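You operate a simulated robot arm through the tools that you are given. There is no shell and no other tool. Be economical: measure what you need, move in short steps, check, and stop when the job is done.

You are at the controls of a simulated robot arm. One attempt, no reset.

TASK
Push the orange foam cover on the coach microphone and start the base.
Fine: power on, tone knob to HI, level 3.

The check looks at the end state, three seconds after you hand in, the way a careful person would. Anything else that was tipped, shoved, dropped, spilled or broken makes it a failure. Lids that push on must go on centred and level and be pressed home; caps that screw on are set level and turned clockwise until they are tight.

THE ROBOT
A 6-joint arm with a two-finger parallel gripper, fixed in place. Base frame: the origin is at the foot of the arm, x ahead of it, y to its left, z up; the work surface is at about z = 80. Readings come in cm, rad, newtons and seconds.
With the tool pointing down near the work surface it reaches from about 26 to 68 cm from the base axis. Its first joint turns from -1.152 to 1.152 rad. Payload 2.9 kg.
The tool frame sits at the grasp point between the pads (the TCP): z along the fingers, y along the line on which they close. The tips reach 3 cm beyond it. Largest opening 11 cm; finger width 2, thickness 1; the body of the gripper, 4.8 by 11.2 cm, starts 5.5 cm behind the TCP.
Orientation is that of the tool frame in the base frame, as [roll, pitch, yaw] about the fixed x, y, z axes, in that order (R = Rz(yaw) Ry(pitch) Rx(roll)). With the fingers straight down and closing along the base's y, the tool's x points along the base's -x, its y along +y and its z along -z.

THE INTERFACE
- The arm moves only by the tool apply_moves. Its argument "moves" is a list that holds one entry, the list of rows, each a list of 7 numbers: the shift along the tool's x, y, z in mm, then the turn, a rotation vector about the tool's x, y, z in rad, then the finger opening in mm, from 0 to 110. In form: [[[x, y, z, wx, wy, wz, fingers], ...]]. A call has 1 to 10 rows; each row is the pose to reach, as a shift and turn from the pose commanded when the call began, along the tool's axes at that moment. A row lasts 0.2 s, in which the tool goes at most 5 cm and 0.15 rad; a call with a longer step from one row to the next is refused whole, and so is a gripper value outside its range. Where a pose cannot be reached the arm comes as near as it can. A force on the tool above 40 N (or 10 N above the force at the start of the call, whichever is more), or a blocked arm, ends the call early, and 0.2 s more pass. Each finger travels about 10.8 cm/s and halts on what it meets, pressing with about 38 N; the grip force reading is that of the motor and also rises with nothing between the fingers. The clock runs only during rows and for 0.2 s after the last one: add rows that repeat a pose to give the fingers time. The reply holds the time, the measured pose of the TCP, the force on the tool along the base axes, the opening and the grip force, in the units named above and with some noise, with the torque about the TCP (base axes, N m) and any sound that the robot's microphone picked up.
- Cameras (640 x 400 px; columns grow to the right, rows downward): "scene" is fixed at [0.27, 43.64, 134.83]; the picture's right is [-0.96, 0.26, 0.00], its down [0.23, 0.84, -0.49] and it looks along [-0.13, -0.47, -0.87] (base axes); focal length 214 px, centre (320, 200). "wrist" rides on the gripper at [7.2, 1.7, -10.3] in the tool frame; the picture's right is [-0.23, 0.97, 0.00], its down [-0.76, -0.18, -0.62] and it looks along [-0.61, -0.14, 0.78] (tool axes); focal length 222 px, centre (320, 200). There is no depth. A picture from a camera that has moved, and an enlarged one, comes with that camera's place and axes in the base frame and with its lens.
- snapshot(camera): a new picture of that camera. The clock stands still meanwhile.
- enlarge(camera, box): a new picture of the part [left, top, right, bottom] of that camera's present view, enlarged. The clock stands still meanwhile.
- job_done(): hands the job in; it is judged then, once.

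Work in short steps. Places have to be worked out from the pictures, the camera data and where the tool is seen: move nearer, look again, correct. Check each grasp and each placing, and mend what went wrong. You have 120 turns and 76 pictures in all, those below and enlarged ones among them. Open the gripper and draw the arm clear of the work before you hand the job in, unless the task says otherwise; then end with one line.

The tools are called after "Call:" as name(argument=value, ...) on one line, values as JSON. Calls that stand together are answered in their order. apply_moves: Moves the arm, as the interface text tells. Its arguments: {"type":"object","properties":{"moves":{"type":"array"}},"required":["moves"]} The other tools are called the same way: snapshot (camera) takes a picture; enlarge (camera, box) takes an enlarged picture of a part of a camera's view; job_done () hands the job in.

At the start:

```text
time_s: 0.0
tool_pos: [37.02, 11.77, 128.57]
orientation: [3.14, 0.001, -3.141]
force: [-0.1, -0.4, 0.7]
torque: [0.0, 0.02, 0.0]
opening: 11.01
finger_force: 0.0
```

scene: 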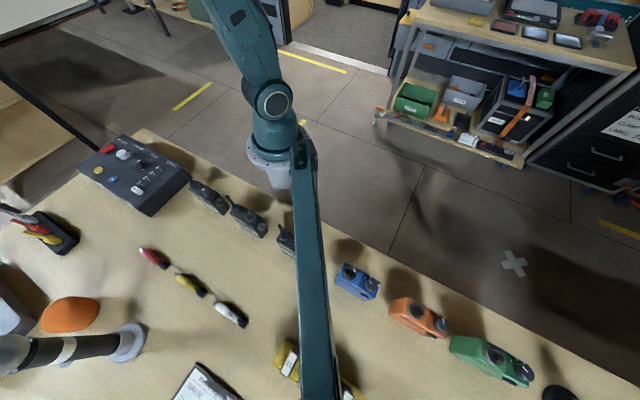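
wrist: 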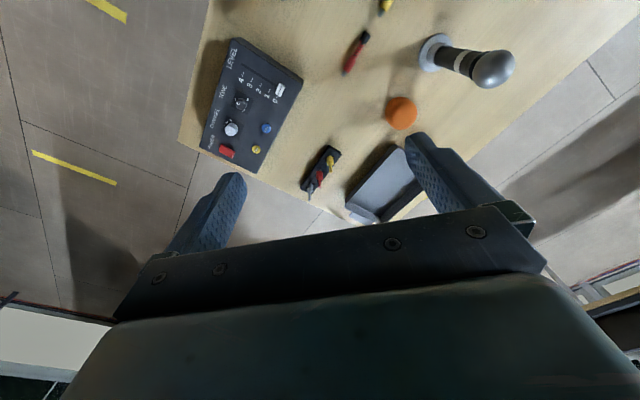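

The base unit sits at the scene's upper left, with the orange foam and the microphone at the lower left. I'll enlarge both before doing anything.

Call:
enlarge(camera="scene", box=[60, 120, 220, 220])

Call:
enlarge(camera="scene", box=[0, 260, 224, 400])

Call:
enlarge(camera="wrist", box=[190, 20, 350, 180])

Call:
enlarge(camera="wrist", box=[340, 10, 540, 140])

```text
4.00 times, centred on (140, 170) of scene
camera zoom: at [0.27, 43.64, 134.83], right [-0.96, 0.26, 0.0], down [0.23, 0.84, -0.49], along [-0.13, -0.47, -0.87], focal length 858 px, centre (1040, 320)
```

zoom: 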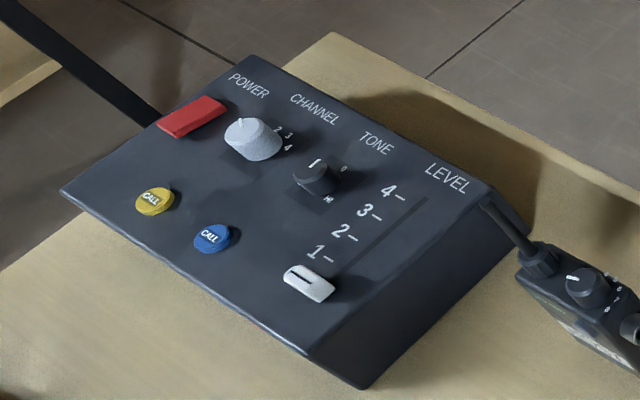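

```text
2.86 times, centred on (112, 330) of scene
camera zoom: at [0.27, 43.64, 134.83], right [-0.96, 0.26, 0.0], down [0.23, 0.84, -0.49], along [-0.13, -0.47, -0.87], focal length 613 px, centre (914, -171)
```

zoom: 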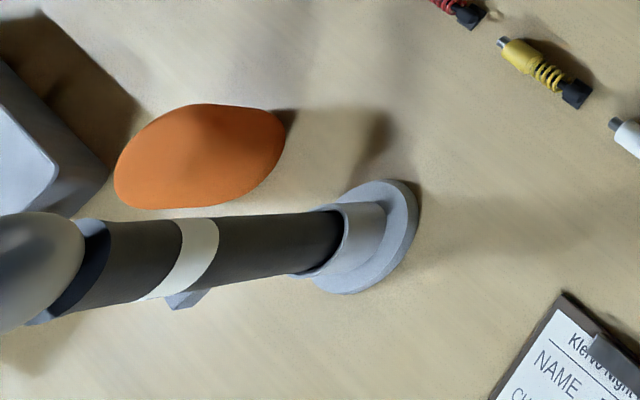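

```text
2.50 times, centred on (270, 100) of wrist
camera zoom: at [29.75, 13.44, 139.02], right [0.23, 0.97, 0.0], down [0.76, -0.18, 0.62], along [0.61, -0.14, -0.78], focal length 555 px, centre (445, 450)
```

zoom: 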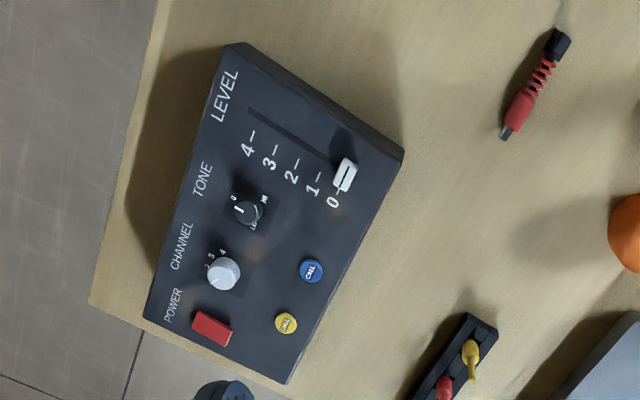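

```text
3.08 times, centred on (440, 75) of wrist
camera zoom: at [29.75, 13.44, 139.02], right [0.23, 0.97, 0.0], down [0.76, -0.18, 0.62], along [0.61, -0.14, -0.78], focal length 684 px, centre (-49, 585)
```

zoom: 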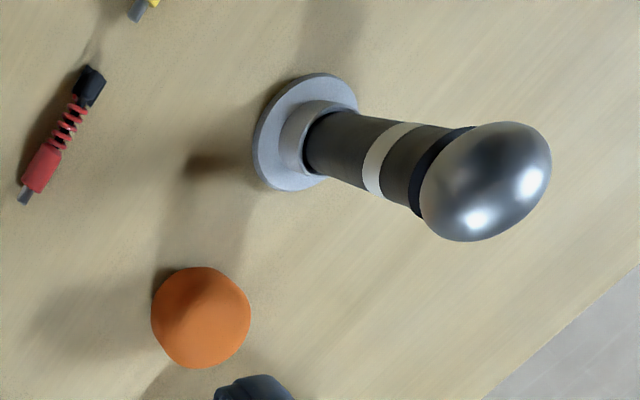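

The two views agree: the foam is at about (51.3, 28.8), the mic stands upright at about (40.5, 37), red POWER is at (49.8, -16, 86) and the level slider at (39, 2, 86). I'll move the wrist camera nearer the panel.

Call:
apply_moves(moves=[[[9, -22, 37, 0, 0, 0, 110], [18, -45, 73, 0, 0, 0, 110], [26, -67, 110, 0, 0, 0, 110], [35, -89, 147, 0, 0, 0, 110], [44, -112, 184, 0, 0, 0, 110], [52, -134, 220, 0, 0, 0, 110], [61, -156, 257, 0, 0, 0, 110]]])

Call:
snapshot(camera="wrist")

```text
time_s: 1.6
tool_pos: [30.63, -3.92, 103.01]
orientation: [3.142, 0.002, -3.141]
force: [-0.3, 0.3, 0.5]
torque: [0.0, -0.03, 0.01]
opening: 11.0
finger_force: 0.2
```

```text
69 pictures are left
camera wrist: at [23.39, -2.17, 113.29], right [0.23, 0.97, 0.0], down [0.76, -0.18, 0.62], along [0.61, -0.14, -0.78], focal length 222 px, centre (320, 200)
```

wrist: 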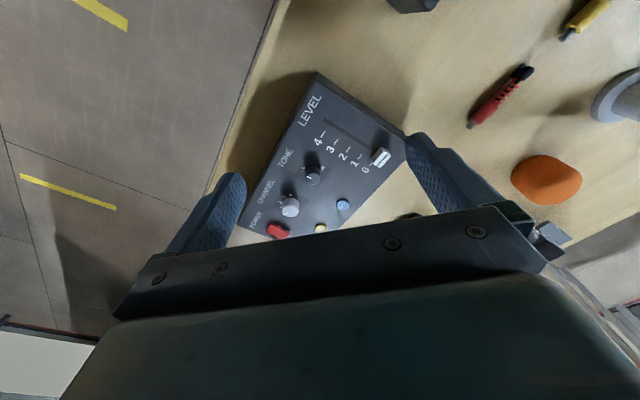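

Call:
enlarge(camera="wrist", box=[230, 70, 420, 240])

Call:
enlarge(camera="scene", box=[95, 135, 175, 205])

```text
2.35 times, centred on (325, 155) of wrist
camera zoom: at [23.39, -2.17, 113.29], right [0.23, 0.97, 0.0], down [0.76, -0.18, 0.62], along [0.61, -0.14, -0.78], focal length 523 px, centre (308, 306)
```

zoom: 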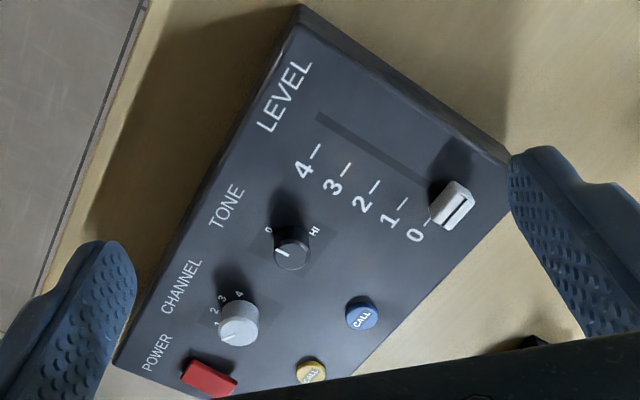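

```text
5.71 times, centred on (135, 170) of scene
camera zoom: at [0.27, 43.64, 134.83], right [-0.96, 0.26, 0.0], down [0.23, 0.84, -0.49], along [-0.13, -0.47, -0.87], focal length 1226 px, centre (1377, 371)
```

zoom: 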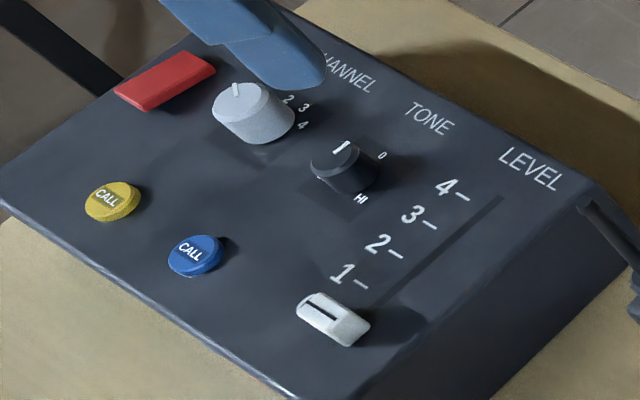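

The panel's "up" axis (level 0 to 4) runs at about (-0.75, -0.67). I'll yaw the tool so its closing line lies along the slot and hover closer to the tone knob and slider to read the marks.

Call:
apply_moves(moves=[[[-13, 1, 12, 0, 0, 0.14, 110], [-26, 3, 24, 0, 0, 0.28, 110], [-40, 5, 35, 0, 0, 0.42, 110], [-53, 6, 47, 0, 0, 0.56, 110], [-66, 8, 59, 0, 0, 0.7, 110], [-79, 9, 70, 0, 0, 0.84, 110]]])

Call:
snapshot(camera="wrist")

```text
time_s: 3.0
tool_pos: [38.84, -3.09, 95.99]
orientation: [3.14, 0.0, 2.299]
force: [-0.2, 0.1, 0.3]
torque: [0.03, -0.01, 0.03]
opening: 11.02
finger_force: 0.0
```

```text
66 pictures are left
camera wrist: at [35.3, 3.59, 106.39], right [0.88, 0.48, 0.0], down [0.37, -0.69, 0.62], along [0.3, -0.55, -0.78], focal length 222 px, centre (320, 200)
```

wrist: 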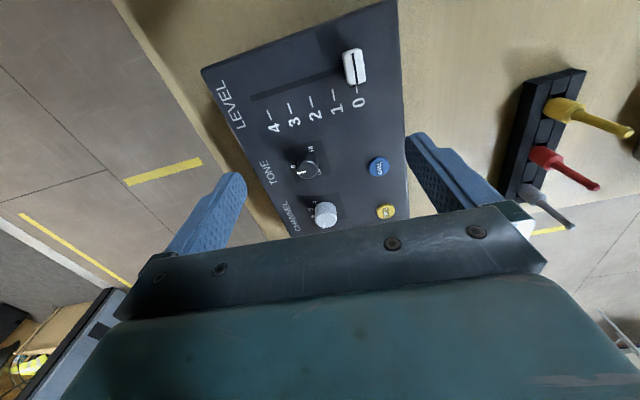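

Call:
enlarge(camera="wrist", box=[230, 40, 390, 230])

Call:
enlarge(camera="wrist", box=[280, 140, 340, 190])

```text
2.11 times, centred on (310, 135) of wrist
camera zoom: at [35.3, 3.59, 106.39], right [0.88, 0.48, 0.0], down [0.37, -0.69, 0.62], along [0.3, -0.55, -0.78], focal length 468 px, centre (341, 337)
```

zoom: 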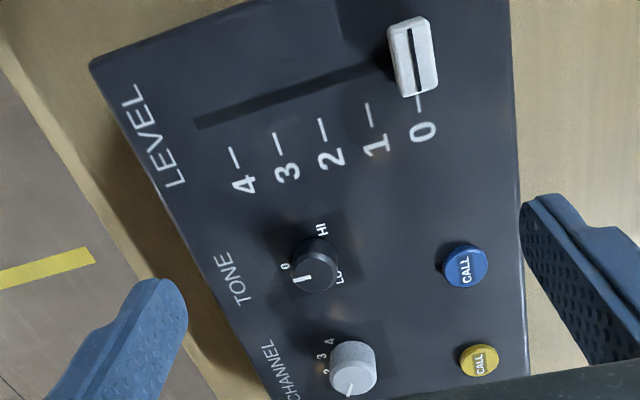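

```text
8.00 times, centred on (310, 165) of wrist
camera zoom: at [35.3, 3.59, 106.39], right [0.88, 0.48, 0.0], down [0.37, -0.69, 0.62], along [0.3, -0.55, -0.78], focal length 1777 px, centre (400, 480)
```

zoom: 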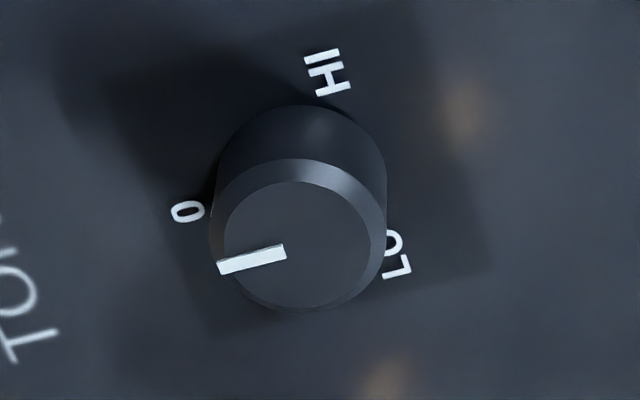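

The tone pointer is at 0, with HI 120° clockwise from it. The level cap is at 0, about (39.0, 2.4), top z about 86.3, and ticks are about 2.06 cm apart, so 3 is about 62 mm up the slot. I'll go above the cap first with the fingers at 40 mm.

Call:
apply_moves(moves=[[[20, 19, 10, 0, 0, -0.02, 70], [40, 38, 20, 0, 0, -0.04, 40], [40, 38, 40, 0, 0, -0.04, 40], [40, 38, 40, 0, 0, -0.04, 40]]])

Call:
enlarge(camera="wrist", box=[220, 80, 420, 220])

Call:
enlarge(camera="scene", box=[80, 120, 220, 220])

```text
time_s: 4.0
tool_pos: [38.96, 2.45, 91.97]
orientation: [3.14, 0.002, 2.342]
force: [0.2, 0.2, 0.9]
torque: [0.0, 0.0, 0.01]
opening: 3.99
finger_force: 0.1
```

```text
2.86 times, centred on (320, 150) of wrist
camera zoom: at [35.11, 8.91, 102.33], right [0.86, 0.52, 0.0], down [0.4, -0.67, 0.62], along [0.32, -0.53, -0.78], focal length 635 px, centre (320, 343)
```

zoom: 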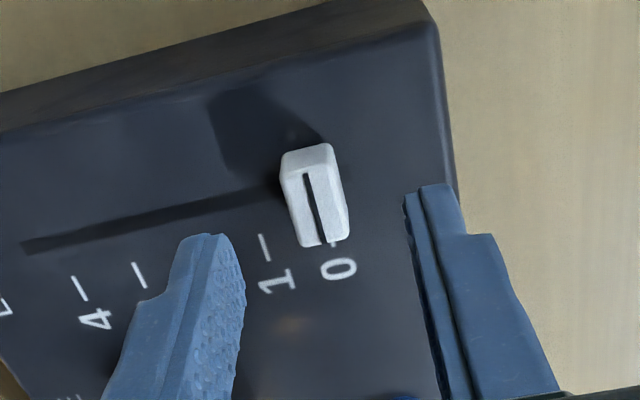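

```text
4.00 times, centred on (150, 170) of scene
camera zoom: at [0.27, 43.64, 134.83], right [-0.96, 0.26, 0.0], down [0.23, 0.84, -0.49], along [-0.13, -0.47, -0.87], focal length 858 px, centre (1000, 320)
```

zoom: 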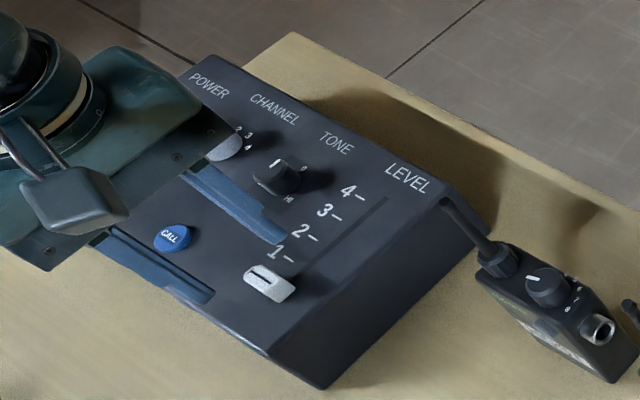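

The cap is centred between the fingers to about 2 mm. I'll go down around it until the tips are just above the panel.

Call:
apply_moves(moves=[[[-2, -1, 12, 0, 0, 0, 40], [-2, -1, 22, 0, 0, 0, 40], [-2, -1, 27, 0, 0, 0, 40], [-2, -1, 30, 0, 0, 0, 40], [-2, -1, 30, 0, 0, 0, 40]]])

Call:
enlarge(camera="wrist", box=[220, 80, 420, 220])

```text
time_s: 5.2
tool_pos: [38.94, 2.27, 88.93]
orientation: [3.141, 0.002, 2.343]
force: [0.5, 0.1, 0.3]
torque: [-0.05, 0.01, 0.0]
opening: 4.0
finger_force: 0.0
```

```text
2.86 times, centred on (320, 150) of wrist
camera zoom: at [35.21, 8.7, 99.31], right [0.86, 0.52, 0.0], down [0.4, -0.67, 0.62], along [0.32, -0.53, -0.78], focal length 635 px, centre (320, 343)
```

zoom: 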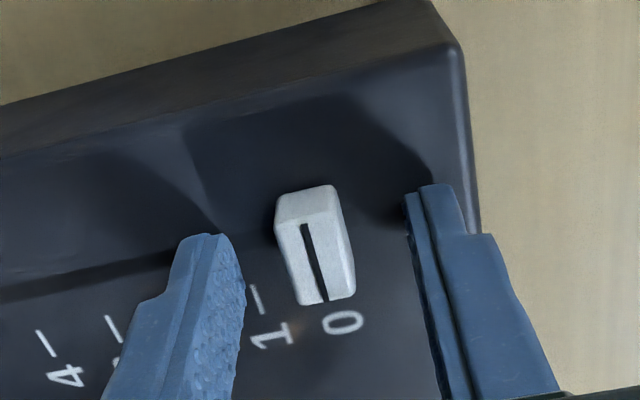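

The tips straddle the cap with no contact. I'll lower 3 mm more and close on it.

Call:
apply_moves(moves=[[[0, 0, 2, 0, 0, 0, 40], [0, 0, 3, 0, 0, 0, 40], [0, 0, 3, 0, 0, 0, 20], [0, 0, 3, 0, 0, 0, 10], [0, 0, 3, 0, 0, 0, 6], [0, 0, 3, 0, 0, 0, 6]]])

Call:
enlarge(camera="wrist", box=[220, 80, 420, 220])

```text
time_s: 6.0
tool_pos: [39.16, 2.12, 88.87]
orientation: [3.14, 0.005, 2.338]
force: [-2.2, -2.4, 7.4]
torque: [-0.01, 0.15, 0.02]
opening: 1.41
finger_force: 4.2
stopped in row 4: the force on the tool passed its limit at 44 N (the readings are from after the stop); the commanded pose is now the measured one
```

```text
2.86 times, centred on (320, 150) of wrist
camera zoom: at [35.28, 8.6, 99.17], right [0.86, 0.51, 0.0], down [0.4, -0.67, 0.63], along [0.32, -0.54, -0.78], focal length 635 px, centre (320, 343)
```

zoom: 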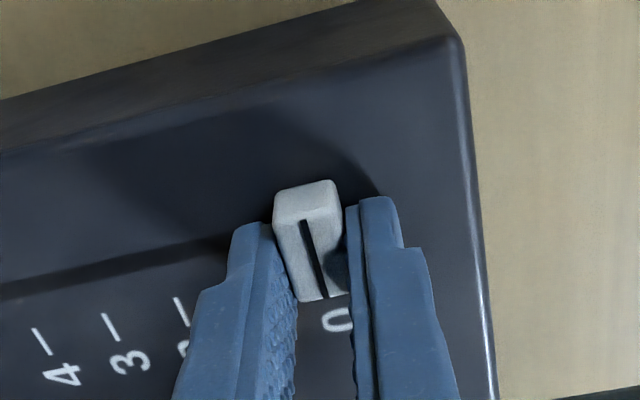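

The right finger touched the cap against its end stop and the tips brushed the panel. I'll lift 2 mm, set the fingers as a snug cage and slide up one step to check.

Call:
apply_moves(moves=[[[0, 0, -2, 0, 0, 0, 15], [0, 0, -2, 0, 0, 0, 14], [0, -5, -2, 0, 0, 0, 14], [0, -10, -2, 0, 0, 0, 14], [0, -15, -2, 0, 0, 0, 14], [0, -20, -2, 0, 0, 0, 14]]])

Call:
enlarge(camera="wrist", box=[220, 80, 420, 220])

```text
time_s: 7.4
tool_pos: [37.68, 0.78, 89.02]
orientation: [3.139, 0.005, 2.341]
force: [0.6, 0.6, -0.2]
torque: [0.01, -0.02, 0.02]
opening: 1.44
finger_force: 0.5
```

```text
2.86 times, centred on (320, 150) of wrist
camera zoom: at [33.87, 7.21, 99.4], right [0.86, 0.51, 0.0], down [0.4, -0.67, 0.63], along [0.32, -0.54, -0.78], focal length 635 px, centre (320, 343)
```

zoom: 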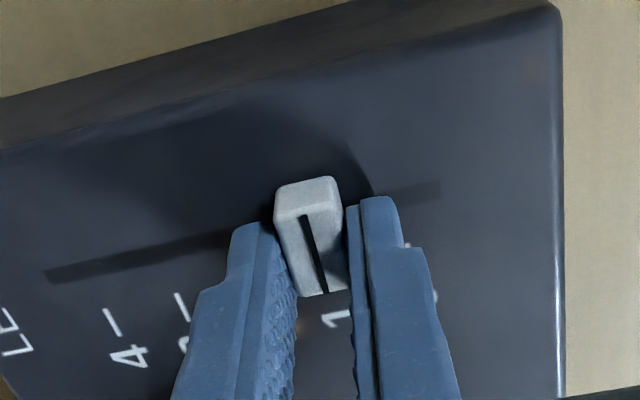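

The cap follows well and is now near 1. I'll go another 40 mm and check against the 3 mark.

Call:
apply_moves(moves=[[[0, -8, 0, 0, 0, 0, 14], [0, -16, 0, 0, 0, 0, 14], [0, -24, 0, 0, 0, 0, 14], [0, -32, 0, 0, 0, 0, 14], [0, -40, 0, 0, 0, 0, 14]]])

Call:
enlarge(camera="wrist", box=[220, 80, 420, 220])

Call:
enlarge(camera="scene", box=[95, 135, 175, 205])

```text
time_s: 8.6
tool_pos: [34.69, -2.12, 89.01]
orientation: [3.141, 0.004, 2.34]
force: [0.1, 1.0, 0.6]
torque: [0.03, 0.0, 0.0]
opening: 1.45
finger_force: 0.9
```

```text
2.86 times, centred on (320, 150) of wrist
camera zoom: at [30.91, 4.43, 99.31], right [0.86, 0.51, 0.0], down [0.4, -0.67, 0.63], along [0.32, -0.54, -0.78], focal length 635 px, centre (320, 343)
```

zoom: 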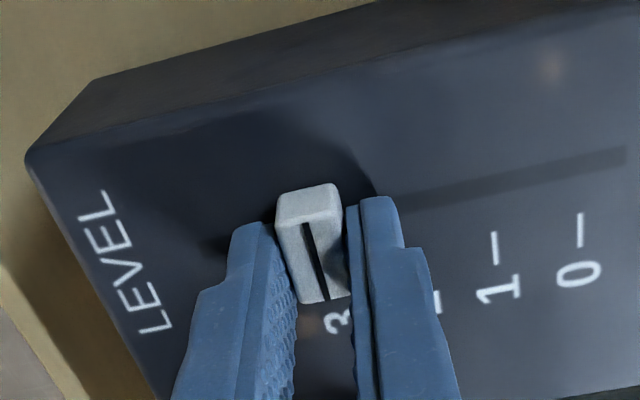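

```text
5.71 times, centred on (135, 170) of scene
camera zoom: at [0.27, 43.64, 134.83], right [-0.96, 0.26, 0.0], down [0.23, 0.84, -0.49], along [-0.13, -0.47, -0.87], focal length 1226 px, centre (1377, 371)
```

zoom: 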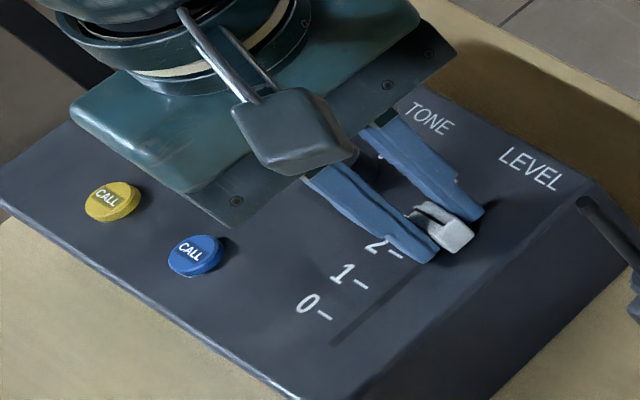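

It has travelled 61.6 mm against my 62 mm estimate. I'll open slightly, lift clear and check.

Call:
apply_moves(moves=[[[0, 0, 0, 0, 0, 0, 25], [0, 0, 0, 0, 0, 0, 25], [0, 0, -20, 0, 0, 0, 30], [0, 0, -50, 0, 0, 0, 40], [20, 0, -70, 0, 0, 0, 40], [20, 0, -70, 0, 0, 0, 40]]])

Call:
enlarge(camera="wrist", box=[220, 60, 420, 200])

Call:
enlarge(camera="scene", box=[95, 135, 175, 205])

```text
time_s: 10.0
tool_pos: [33.16, -0.51, 96.0]
orientation: [3.139, 0.005, 2.339]
force: [-0.2, -0.1, 0.2]
torque: [0.03, 0.02, 0.0]
opening: 4.01
finger_force: 0.1
```

```text
2.86 times, centred on (320, 130) of wrist
camera zoom: at [29.43, 5.92, 106.38], right [0.86, 0.51, 0.0], down [0.4, -0.67, 0.63], along [0.32, -0.54, -0.78], focal length 635 px, centre (320, 400)
```

zoom: 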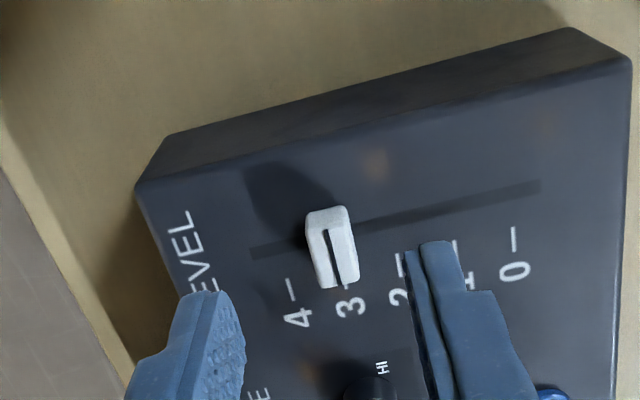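

```text
5.71 times, centred on (135, 170) of scene
camera zoom: at [0.27, 43.64, 134.83], right [-0.96, 0.26, 0.0], down [0.23, 0.84, -0.49], along [-0.13, -0.47, -0.87], focal length 1226 px, centre (1377, 371)
```

zoom: 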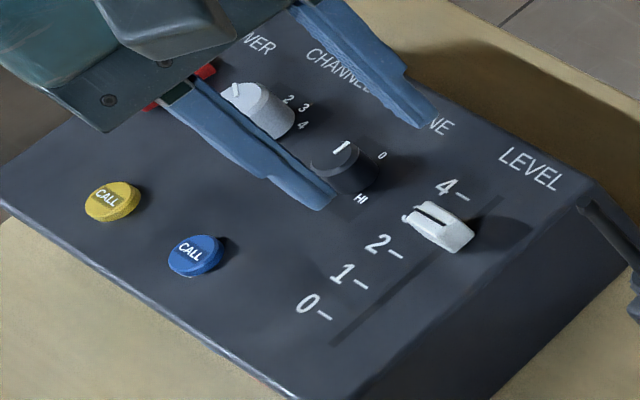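

Level reads 3. Now I'll move over the tone knob at about (39.55, -6.9), backing the yaw off to leave room for the 120° clockwise turn.

Call:
apply_moves(moves=[[[-15, 0, 3, 0, 0, -0.14, 40], [-30, 0, 6, 0, 0, -0.28, 40], [-45, 1, 10, 0, 0, -0.42, 40], [-60, 1, 14, 0, 0, -0.56, 40], [-75, 1, 18, 0, 0, -0.7, 40], [-90, 1, 20, 0, 0, -0.8, 40], [-90, 1, 20, 0, 0, -0.8, 40]]])

Call:
enlarge(camera="wrist", box=[220, 80, 420, 220])

```text
time_s: 11.6
tool_pos: [39.75, -7.13, 93.89]
orientation: [-3.14, 0.004, -3.141]
force: [0.3, -0.8, -0.2]
torque: [-0.01, 0.03, -0.02]
opening: 4.01
finger_force: 0.1
```

```text
2.86 times, centred on (320, 150) of wrist
camera zoom: at [32.48, -5.35, 104.3], right [0.23, 0.97, 0.0], down [0.76, -0.18, 0.63], along [0.61, -0.14, -0.78], focal length 635 px, centre (320, 343)
```

zoom: 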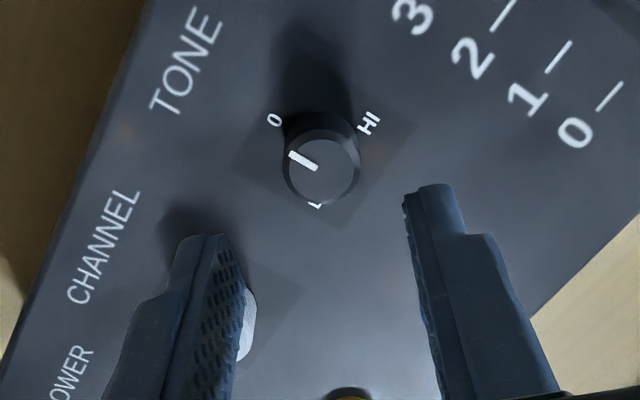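

The knob is at (39.52, -6.92), so I'll shift +2 mm in x and y, lower to TCP z of about 89.6 and grip it.

Call:
apply_moves(moves=[[[2, 2, 15, 0, 0, 0, 40], [2, 2, 30, 0, 0, 0, 40], [2, 2, 38, 0, 0, 0, 40], [2, 2, 43, 0, 0, 0, 40], [2, 2, 43, 0, 0, 0, 28], [2, 2, 43, 0, 0, 0, 20], [2, 2, 43, 0, 0, 0, 16], [2, 2, 43, 0, 0, 0, 14]]])

Call:
enlarge(camera="wrist", box=[220, 80, 420, 220])

```text
time_s: 13.4
tool_pos: [39.47, -6.99, 89.58]
orientation: [-3.136, 0.004, 3.136]
force: [0.0, -20.4, -8.9]
torque: [-0.19, -0.27, -0.01]
opening: 2.14
finger_force: 45.0
```

```text
2.86 times, centred on (320, 150) of wrist
camera zoom: at [32.29, -5.19, 100.04], right [0.23, 0.97, 0.0], down [0.76, -0.18, 0.63], along [0.61, -0.15, -0.78], focal length 635 px, centre (320, 343)
```

zoom: 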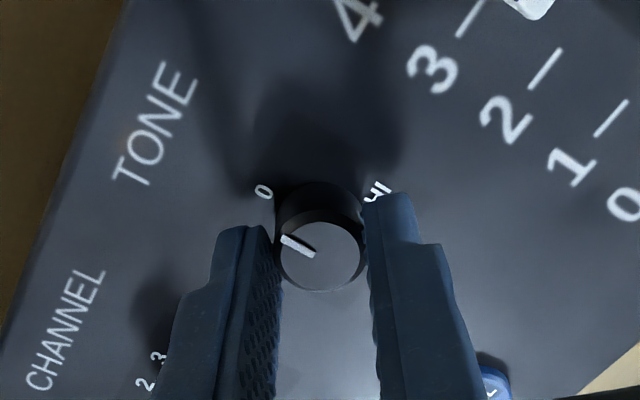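

The knob is gripped with some sideways load. I'll ease 1 mm and turn clockwise 0.6 rad, then check the pointer.

Call:
apply_moves(moves=[[[0, -1, 0, 0, 0, 0, 18], [0, -1, 0, 0, 0, 0.12, 18], [0, -1, 0, 0, 0, 0.24, 18], [0, -1, 0, 0, 0, 0.36, 18], [0, -1, 0, 0, 0, 0.48, 18], [0, -1, 0, 0, 0, 0.6, 18]]])

Call:
enlarge(camera="wrist", box=[220, 80, 420, 220])

```text
time_s: 14.8
tool_pos: [39.46, -7.06, 89.7]
orientation: [-3.141, 0.006, 2.537]
force: [3.9, -19.9, -11.3]
torque: [-0.34, -0.18, 0.03]
opening: 2.14
finger_force: 45.3
```

```text
2.86 times, centred on (320, 150) of wrist
camera zoom: at [34.52, -1.38, 100.03], right [0.74, 0.67, 0.0], down [0.52, -0.58, 0.63], along [0.42, -0.47, -0.78], focal length 635 px, centre (320, 343)
```

zoom: 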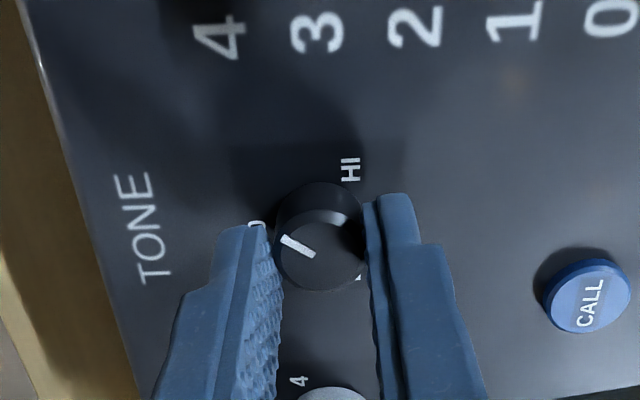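

The pointer follows the gripper. I'll continue another 1.3 rad.

Call:
apply_moves(moves=[[[0, 0, 0, 0, 0, 0.14, 18], [0, 0, 0, 0, 0, 0.28, 18], [0, 0, 0, 0, 0, 0.42, 18], [0, 0, 0, 0, 0, 0.56, 18], [0, 0, 0, 0, 0, 0.7, 18], [0, 0, 0, 0, 0, 0.84, 18], [0, 0, 0, 0, 0, 0.98, 18], [0, 0, 0, 0, 0, 1.12, 18], [0, 0, 0, 0, 0, 1.26, 18], [0, 0, 0, 0, 0, 1.3, 18]]])

Call:
enlarge(camera="wrist", box=[220, 80, 420, 220])

```text
time_s: 17.0
tool_pos: [39.58, -6.98, 89.8]
orientation: [3.135, 0.003, 1.235]
force: [9.8, -18.0, -11.6]
torque: [-0.85, 0.14, 0.01]
opening: 2.18
finger_force: 45.7
```

```text
2.86 times, centred on (320, 150) of wrist
camera zoom: at [43.56, -0.58, 100.08], right [0.84, -0.54, 0.01], down [-0.42, -0.66, 0.62], along [-0.33, -0.53, -0.78], focal length 635 px, centre (320, 343)
```

zoom: 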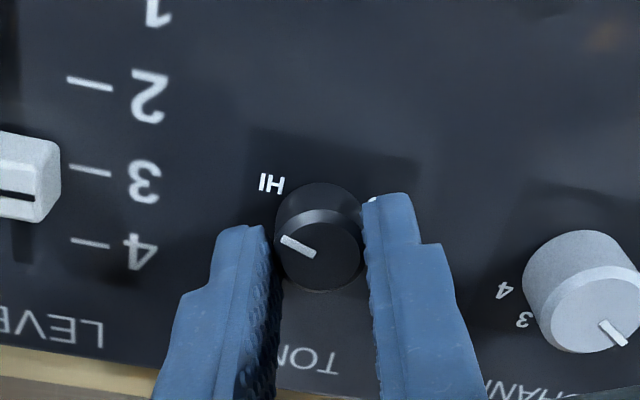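

The pointer is about 0.2 rad short of HI, so I'll turn that much more.

Call:
apply_moves(moves=[[[0, 0, 0, 0, 0, 0.1, 18], [0, 0, 0, 0, 0, 0.2, 18], [0, 0, 0, 0, 0, 0.2, 18]]])

Call:
enlarge(camera="wrist", box=[220, 80, 420, 220])

```text
time_s: 17.8
tool_pos: [39.54, -6.99, 89.69]
orientation: [3.136, 0.003, 1.037]
force: [14.8, -17.3, -13.5]
torque: [-0.98, 0.17, 0.08]
opening: 2.19
finger_force: 45.1
```

```text
2.86 times, centred on (320, 150) of wrist
camera zoom: at [44.73, -1.49, 100.09], right [0.72, -0.69, 0.01], down [-0.54, -0.56, 0.62], along [-0.43, -0.45, -0.78], focal length 635 px, centre (320, 343)
```

zoom: 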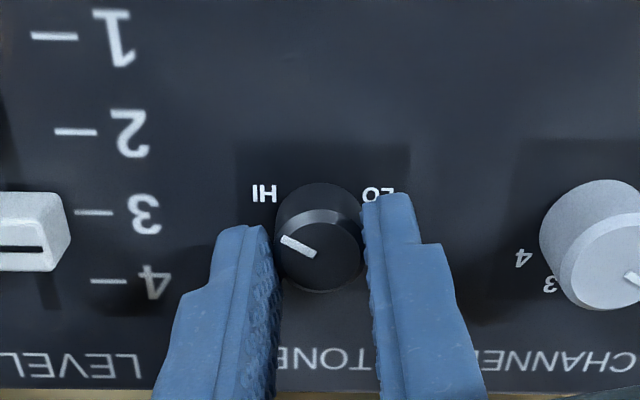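

The pointer now lies along the HI direction, about 30° off horizontal here. I'll release and lift to verify.

Call:
apply_moves(moves=[[[0, 0, 0, 0, 0, 0, 30], [0, 0, 0, 0, 0, 0, 40], [0, 0, -15, 0, 0, 0, 40], [0, 0, -40, 0, 0, 0, 40], [10, 0, -70, 0, 0, 0, 40], [10, 0, -70, 0, 0, 0, 40]]])

Call:
enlarge(camera="wrist", box=[280, 80, 360, 150])

Call:
snapshot(camera="wrist")

```text
time_s: 19.2
tool_pos: [40.01, -5.99, 96.76]
orientation: [3.137, -0.001, 1.038]
force: [0.3, 0.0, 0.1]
torque: [0.02, 0.03, -0.01]
opening: 3.99
finger_force: 0.0
```

```text
5.71 times, centred on (320, 115) of wrist
camera zoom: at [45.05, -0.45, 107.17], right [0.72, -0.69, 0.0], down [-0.54, -0.57, 0.62], along [-0.43, -0.45, -0.78], focal length 1269 px, centre (320, 686)
```

zoom: 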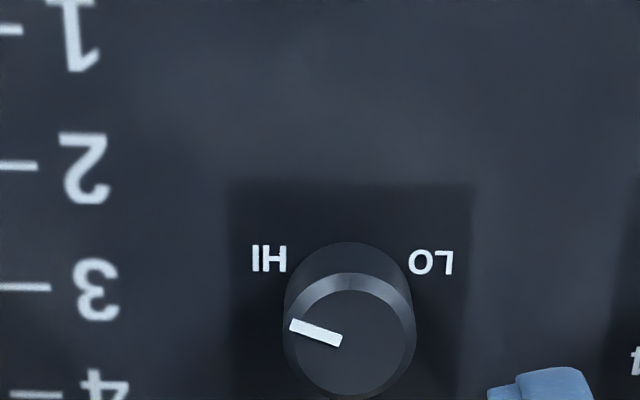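

```text
48 pictures are left
camera wrist: at [45.05, -0.45, 107.17], right [0.72, -0.69, 0.0], down [-0.54, -0.57, 0.62], along [-0.43, -0.45, -0.78], focal length 222 px, centre (320, 200)
```

wrist: 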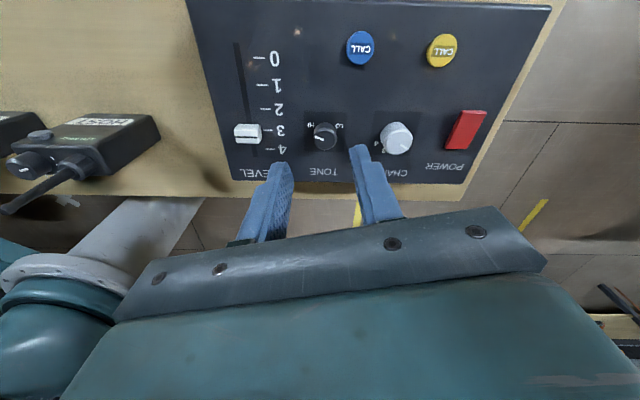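

Reading this near-vertical view carefully, the pointer sits about 10° short of HI, so it slipped a little. I'll regrip with the yaw backed off and give it the remaining turn.

Call:
apply_moves(moves=[[[-10, 0, 20, 0, 0, -0.14, 40], [-10, 0, 45, 0, 0, -0.28, 40], [-10, 0, 60, 0, 0, -0.3, 40], [-10, 0, 71, 0, 0, -0.3, 40], [-10, 0, 72, 0, 0, -0.3, 28], [-10, 0, 72, 0, 0, -0.3, 20], [-10, 0, 72, 0, 0, -0.3, 16], [-10, 0, 72, 0, 0, -0.3, 16]]])

Call:
apply_moves(moves=[[[0, 0, 0, 0, 0, 0.06, 16], [0, 0, 0, 0, 0, 0.12, 16], [0, 0, 0, 0, 0, 0.17, 16], [0, 0, 0, 0, 0, 0.17, 16]]])

Call:
enlarge(camera="wrist", box=[260, 100, 380, 200])

```text
time_s: 21.0
tool_pos: [39.68, -7.07, 89.5]
orientation: [3.135, 0.001, 1.34]
force: [7.3, -3.1, -7.6]
torque: [0.02, 0.06, 0.03]
opening: 2.17
finger_force: 45.3
```

```text
time_s: 22.0
tool_pos: [39.65, -6.95, 89.51]
orientation: [3.137, 0.001, 1.167]
force: [14.2, -10.8, -24.9]
torque: [-0.19, -0.07, 0.04]
opening: 2.15
finger_force: 44.7
```

```text
4.00 times, centred on (320, 150) of wrist
camera zoom: at [44.01, -0.83, 99.86], right [0.81, -0.59, 0.01], down [-0.47, -0.63, 0.62], along [-0.36, -0.51, -0.78], focal length 888 px, centre (320, 400)
```

zoom: 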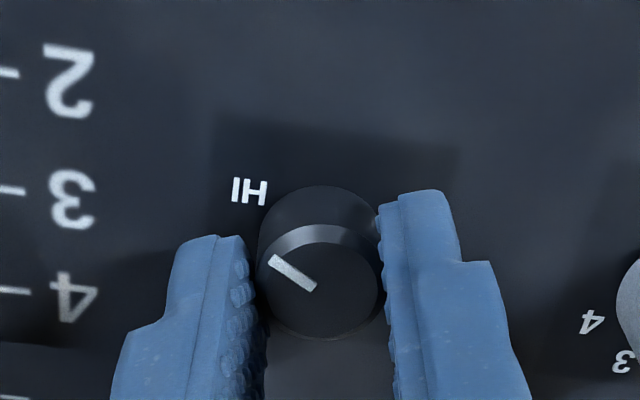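

The pointer now reads about 30° relative to the panel row, which matches HI. I'll release, lift and check.

Call:
apply_moves(moves=[[[0, 0, 0, 0, 0, 0, 30], [0, 0, 0, 0, 0, 0, 40], [0, 0, -15, 0, 0, 0, 40], [0, 0, -40, 0, 0, 0, 40], [10, 0, -70, 0, 0, 0.13, 20], [10, 0, -70, 0, 0, 0.13, 0]]])

Call:
enlarge(camera="wrist", box=[280, 80, 360, 150])

Call:
enlarge(camera="wrist", box=[380, 60, 540, 200])

```text
time_s: 23.4
tool_pos: [40.03, -5.83, 96.42]
orientation: [3.137, -0.001, 1.037]
force: [0.1, -0.1, -0.1]
torque: [0.02, -0.01, 0.0]
opening: 0.01
finger_force: 37.7
```

```text
5.71 times, centred on (320, 115) of wrist
camera zoom: at [45.04, -0.43, 106.81], right [0.72, -0.69, 0.0], down [-0.54, -0.57, 0.62], along [-0.43, -0.45, -0.78], focal length 1269 px, centre (320, 686)
```

zoom: 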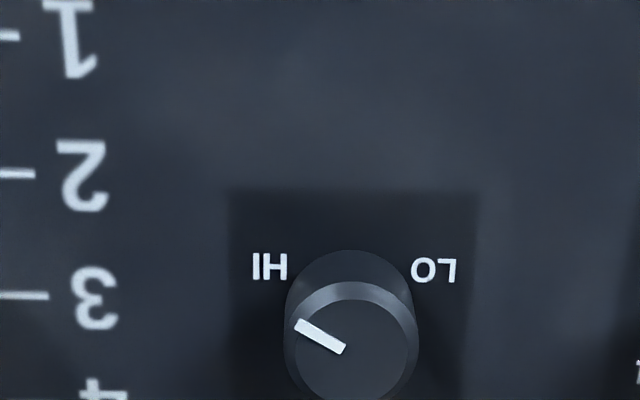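

```text
2.86 times, centred on (460, 130) of wrist
camera zoom: at [45.04, -0.43, 106.81], right [0.72, -0.69, 0.0], down [-0.54, -0.57, 0.62], along [-0.43, -0.45, -0.78], focal length 635 px, centre (-80, 400)
```

zoom: 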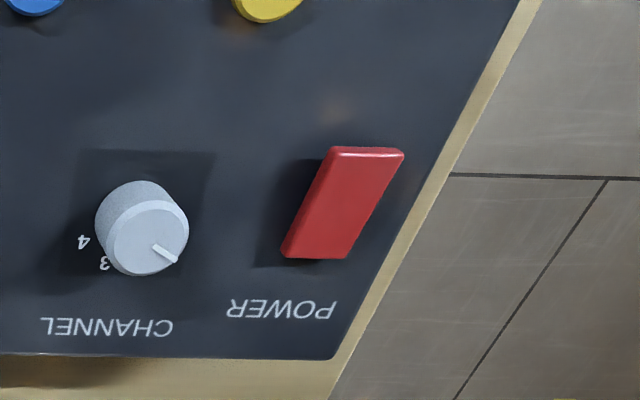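

Tone is at HI. The power control looks like a red rocker, so I'll look closer to see which end is raised.

Call:
enlarge(camera="scene", box=[88, 130, 138, 170])

Call:
enlarge(camera="wrist", box=[430, 90, 510, 160])

```text
10.00 times, centred on (113, 150) of scene
camera zoom: at [0.27, 43.64, 134.83], right [-0.96, 0.26, 0.0], down [0.23, 0.84, -0.49], along [-0.13, -0.47, -0.87], focal length 2145 px, centre (2390, 700)
```

zoom: 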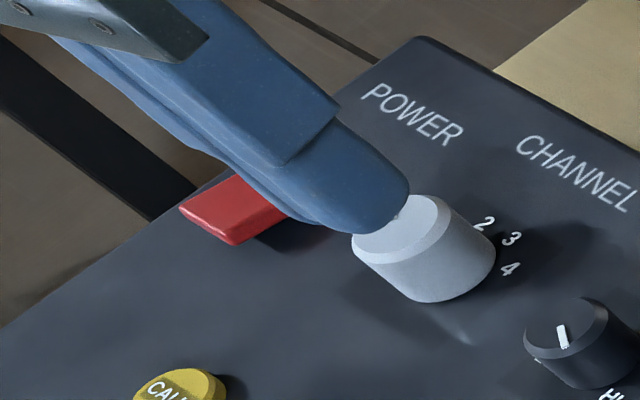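

```text
5.71 times, centred on (470, 125) of wrist
camera zoom: at [45.04, -0.43, 106.81], right [0.72, -0.69, 0.0], down [-0.54, -0.57, 0.62], along [-0.43, -0.45, -0.78], focal length 1269 px, centre (-537, 629)
```

zoom: 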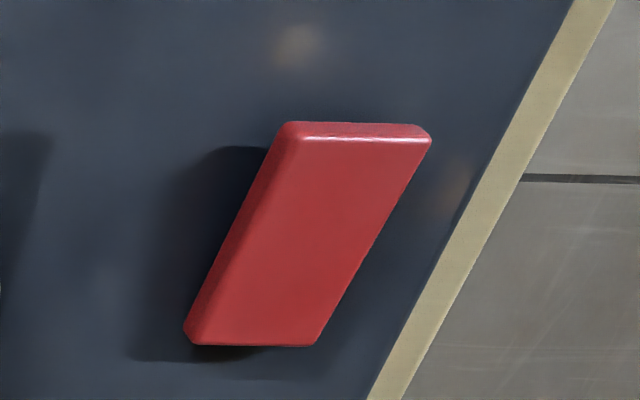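

The raised end isn't clear from here. I'll hover closed fingertips above the rocker for a closer look.

Call:
apply_moves(moves=[[[-10, 34, 0, 0, 0, 0, 0], [-21, 68, 0, 0, 0, 0, 0], [-32, 102, 10, 0, 0, 0, 0], [-42, 136, 24, 0, 0, 0, 0], [-42, 136, 24, 0, 0, 0, 0]]])

Call:
enlarge(camera="wrist", box=[240, 70, 400, 200])

```text
time_s: 24.6
tool_pos: [49.54, -16.49, 94.29]
orientation: [3.136, 0.001, 1.04]
force: [-0.7, -0.5, -0.2]
torque: [-0.01, -0.02, 0.0]
opening: 0.01
finger_force: 38.0
```

```text
3.08 times, centred on (320, 135) of wrist
camera zoom: at [54.66, -10.96, 104.69], right [0.72, -0.69, 0.01], down [-0.54, -0.57, 0.62], along [-0.43, -0.45, -0.78], focal length 684 px, centre (320, 400)
```

zoom: 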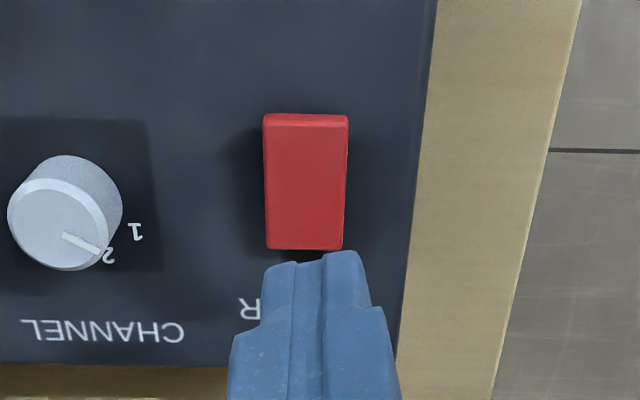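

A dark gap under the POWER-label end suggests that end is raised, so the switch is off. I'll press that end with the closed tips, stepping gently.

Call:
apply_moves(moves=[[[-10, -6, 15, 0, 0, 0, 0], [-10, -6, 30, 0, 0, 0, 0], [-10, -6, 38, 0, 0, 0, 0], [-10, -6, 41, 0, 0, 0, 0], [-10, -6, 44, 0, 0, 0, 0], [-10, -6, 47, 0, 0, 0, 0], [-10, -6, 49, 0, 0, 0, 0]]])

Call:
enlarge(camera="wrist", box=[240, 70, 400, 200])

```text
time_s: 26.4
tool_pos: [48.46, -17.06, 89.75]
orientation: [3.135, -0.002, 1.041]
force: [-5.8, 1.2, 7.1]
torque: [0.08, 0.09, 0.03]
opening: 0.0
finger_force: 37.4
stopped in row 7: the force on the tool passed its limit at 42 N (the readings are from after the stop); the commanded pose is now the measured one
```

```text
3.08 times, centred on (320, 135) of wrist
camera zoom: at [53.64, -11.55, 100.06], right [0.72, -0.69, 0.01], down [-0.54, -0.57, 0.62], along [-0.42, -0.45, -0.78], focal length 684 px, centre (320, 400)
```

zoom: 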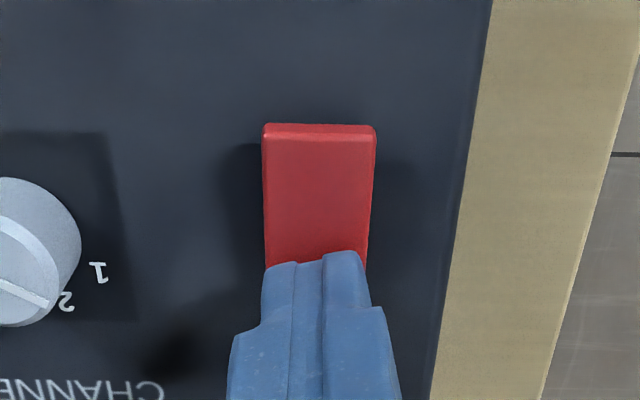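

That was firm contact at tip z of about 86.6 and no click. I'll lift to the same hover pose and compare the rocker's tilt.

Call:
apply_moves(moves=[[[0, 0, -15, 0, 0, 0, 0], [5, 3, -30, 0, 0, 0, 0], [11, 6, -45, 0, 0, 0, 0], [11, 6, -45, 0, 0, 0, 0]]])

Call:
enlarge(camera="wrist", box=[240, 70, 400, 200])

```text
time_s: 27.4
tool_pos: [49.65, -16.46, 94.11]
orientation: [3.136, -0.001, 1.041]
force: [0.1, 0.0, -0.8]
torque: [0.02, -0.01, 0.03]
opening: 0.0
finger_force: 37.4
```

```text
3.08 times, centred on (320, 135) of wrist
camera zoom: at [54.76, -10.99, 104.5], right [0.73, -0.69, 0.01], down [-0.54, -0.57, 0.62], along [-0.42, -0.45, -0.78], focal length 684 px, centre (320, 400)
```

zoom: 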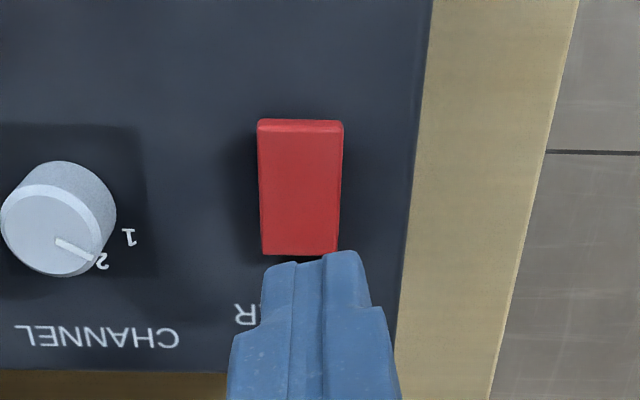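

The gap looks smaller, so it may have toggled. I'll draw the arm aside and compare with the initial scene view.

Call:
apply_moves(moves=[[[20, -30, -25, 0, 0, 0, 0], [40, -60, -50, 0, 0, 0, 0], [60, -90, -75, 0, 0, 0, 0], [80, -120, -100, 0, 0, 0, 0], [100, -150, -120, 0, 0, 0, 0]]])

Call:
enlarge(camera="scene", box=[60, 120, 220, 220])

Call:
enlarge(camera="scene", box=[90, 135, 130, 160])

```text
time_s: 28.6
tool_pos: [41.7, -0.16, 105.86]
orientation: [3.135, -0.002, 1.041]
force: [-0.3, 0.2, -0.6]
torque: [0.01, 0.03, 0.02]
opening: 0.02
finger_force: 37.2
```

```text
4.00 times, centred on (140, 170) of scene
camera zoom: at [0.27, 43.64, 134.83], right [-0.96, 0.26, 0.0], down [0.23, 0.84, -0.49], along [-0.13, -0.47, -0.87], focal length 858 px, centre (1040, 320)
```

zoom: 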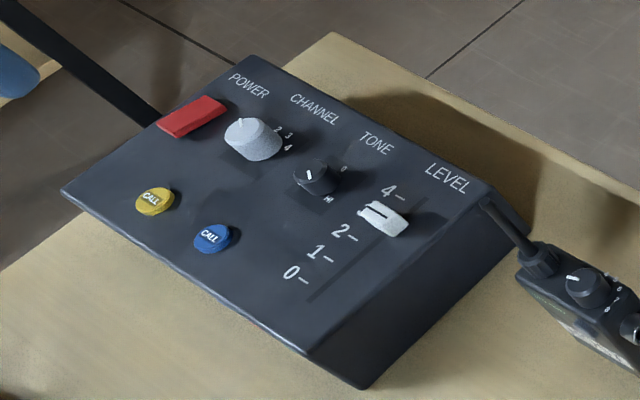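

```text
16.00 times, centred on (110, 148) of scene
camera zoom: at [0.27, 43.64, 134.83], right [-0.96, 0.26, 0.0], down [0.23, 0.84, -0.49], along [-0.13, -0.47, -0.87], focal length 3432 px, centre (3680, 1040)
```

zoom: 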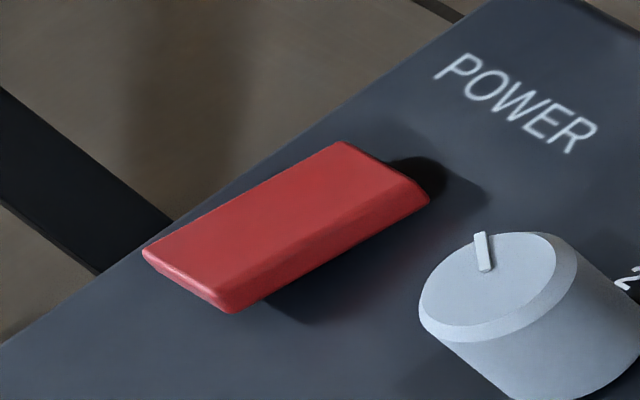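

I can't judge the tilt from the scene. I'll return to the exact pose of my earlier pre-press oblique wrist view and compare like for like.

Call:
apply_moves(moves=[[[-20, 5, 30, 0, 0, 0, 0], [-40, 10, 60, 0, 0, 0, 0], [-57, 14, 94, 0, 0, 0, 0], [-57, 14, 94, 0, 0, 0, 0]]])

Call:
enlarge(camera="wrist", box=[430, 90, 510, 160])

```text
time_s: 29.6
tool_pos: [40.12, -5.77, 96.4]
orientation: [3.133, -0.001, 1.041]
force: [0.3, 0.0, -0.4]
torque: [0.02, -0.02, -0.02]
opening: 0.0
finger_force: 37.6
```

```text
5.71 times, centred on (470, 125) of wrist
camera zoom: at [45.2, -0.32, 106.88], right [0.73, -0.69, 0.01], down [-0.54, -0.57, 0.62], along [-0.42, -0.45, -0.78], focal length 1269 px, centre (-537, 629)
```

zoom: 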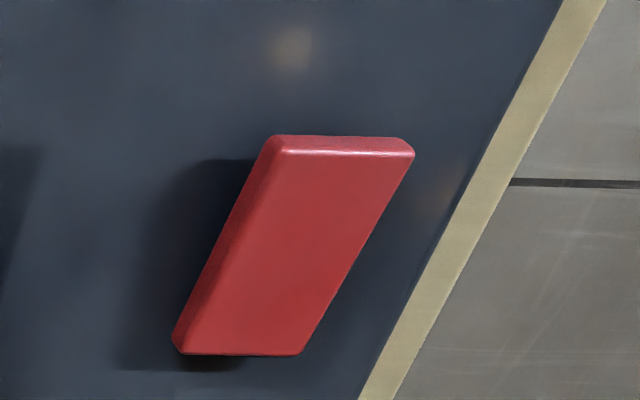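

The view is unchanged, so the press did not toggle it. I'll press the opposite end (CALL side), around (50.8, -14.8), in 1 mm steps.

Call:
apply_moves(moves=[[[-6, 46, 0, 0, 0, 0, 0], [-16, 92, 0, 0, 0, 0, 0], [-24, 138, 20, 0, 0, 0, 0], [-24, 138, 45, 0, 0, 0, 0], [-24, 138, 58, 0, 0, 0, 0], [-24, 138, 58, 0, 0, 0, 0]]])

Call:
apply_moves(moves=[[[0, 0, 2, 0, 0, 0, 0], [0, 0, 4, 0, 0, 0, 0], [0, 0, 6, 0, 0, 0, 0], [0, 0, 8, 0, 0, 0, 0], [0, 0, 10, 0, 0, 0, 0], [0, 0, 12, 0, 0, 0, 0]]])

```text
refused: row 3 steps farther than a row can; nothing moved
```

```text
time_s: 31.0
tool_pos: [39.98, -5.76, 95.38]
orientation: [3.136, -0.001, 1.039]
force: [-0.2, 0.4, 0.3]
torque: [0.0, 0.03, 0.0]
opening: 0.01
finger_force: 37.0
```

The first call was refused for step size and the second only lowered 1.2 cm in free air. I'll go again with shorter steps.

Call:
apply_moves(moves=[[[-5, 35, 0, 0, 0, 0, 0], [-12, 70, 0, 0, 0, 0, 0], [-18, 105, 10, 0, 0, 0, 0], [-24, 138, 25, 0, 0, 0, 0], [-24, 138, 46, 0, 0, 0, 0], [-24, 138, 46, 0, 0, 0, 0]]])

```text
time_s: 32.4
tool_pos: [50.99, -14.98, 90.73]
orientation: [3.135, -0.003, 1.04]
force: [0.2, -0.2, 1.2]
torque: [0.01, -0.02, 0.0]
opening: 0.03
finger_force: 37.9
```

The tips are at z of about 87.7, above the CALL-side end, with no contact. I'll press down in small steps.

Call:
apply_moves(moves=[[[0, 0, 3, 0, 0, 0, 0], [0, 0, 6, 0, 0, 0, 0], [0, 0, 8, 0, 0, 0, 0], [0, 0, 10, 0, 0, 0, 0], [0, 0, 12, 0, 0, 0, 0], [0, 0, 14, 0, 0, 0, 0], [0, 0, 16, 0, 0, 0, 0]]])

Call:
enlarge(camera="wrist", box=[240, 70, 400, 200])

```text
time_s: 34.1
tool_pos: [50.87, -14.97, 89.71]
orientation: [3.131, 0.0, 1.04]
force: [-4.3, 1.6, 4.7]
torque: [0.03, 0.12, -0.02]
opening: 0.0
finger_force: 37.7
heard: click
stopped in row 7: the force on the tool passed its limit at 42 N (the readings are from after the stop); the commanded pose is now the measured one
```

```text
3.08 times, centred on (320, 135) of wrist
camera zoom: at [55.92, -9.39, 100.07], right [0.73, -0.69, 0.01], down [-0.54, -0.57, 0.62], along [-0.42, -0.45, -0.78], focal length 684 px, centre (320, 400)
```

zoom: 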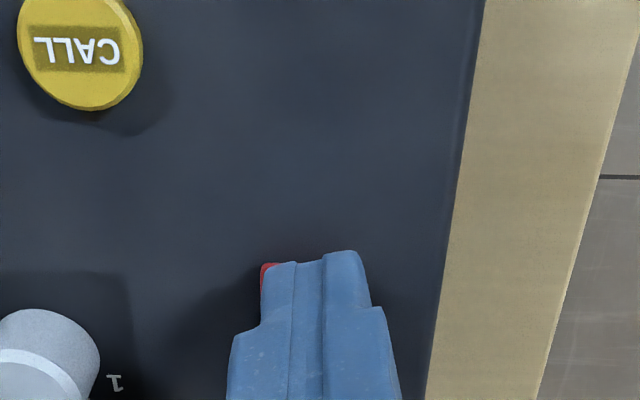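

It clicked. I'll lift to the earlier hover pose and check that the rocker changed.

Call:
apply_moves(moves=[[[-5, 0, -15, 0, 0, 0, 0], [-12, 0, -30, 0, 0, 0, 0], [-19, -3, -45, 0, 0, 0, 0], [-19, -3, -45, 0, 0, 0, 0]]])

Call:
enlarge(camera="wrist", box=[240, 70, 400, 200])

```text
time_s: 35.1
tool_pos: [49.55, -16.24, 94.06]
orientation: [3.132, -0.002, 1.039]
force: [0.4, -0.6, 0.0]
torque: [0.03, 0.01, -0.01]
opening: 0.0
finger_force: 37.8
```

```text
3.08 times, centred on (320, 135) of wrist
camera zoom: at [54.64, -10.85, 104.48], right [0.73, -0.69, 0.01], down [-0.54, -0.56, 0.62], along [-0.42, -0.45, -0.78], focal length 684 px, centre (320, 400)
```

zoom: 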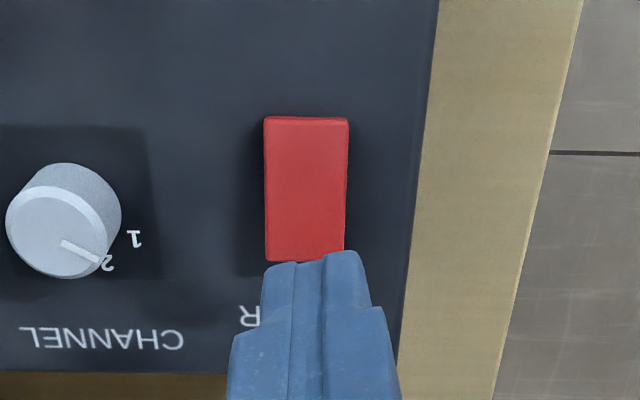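

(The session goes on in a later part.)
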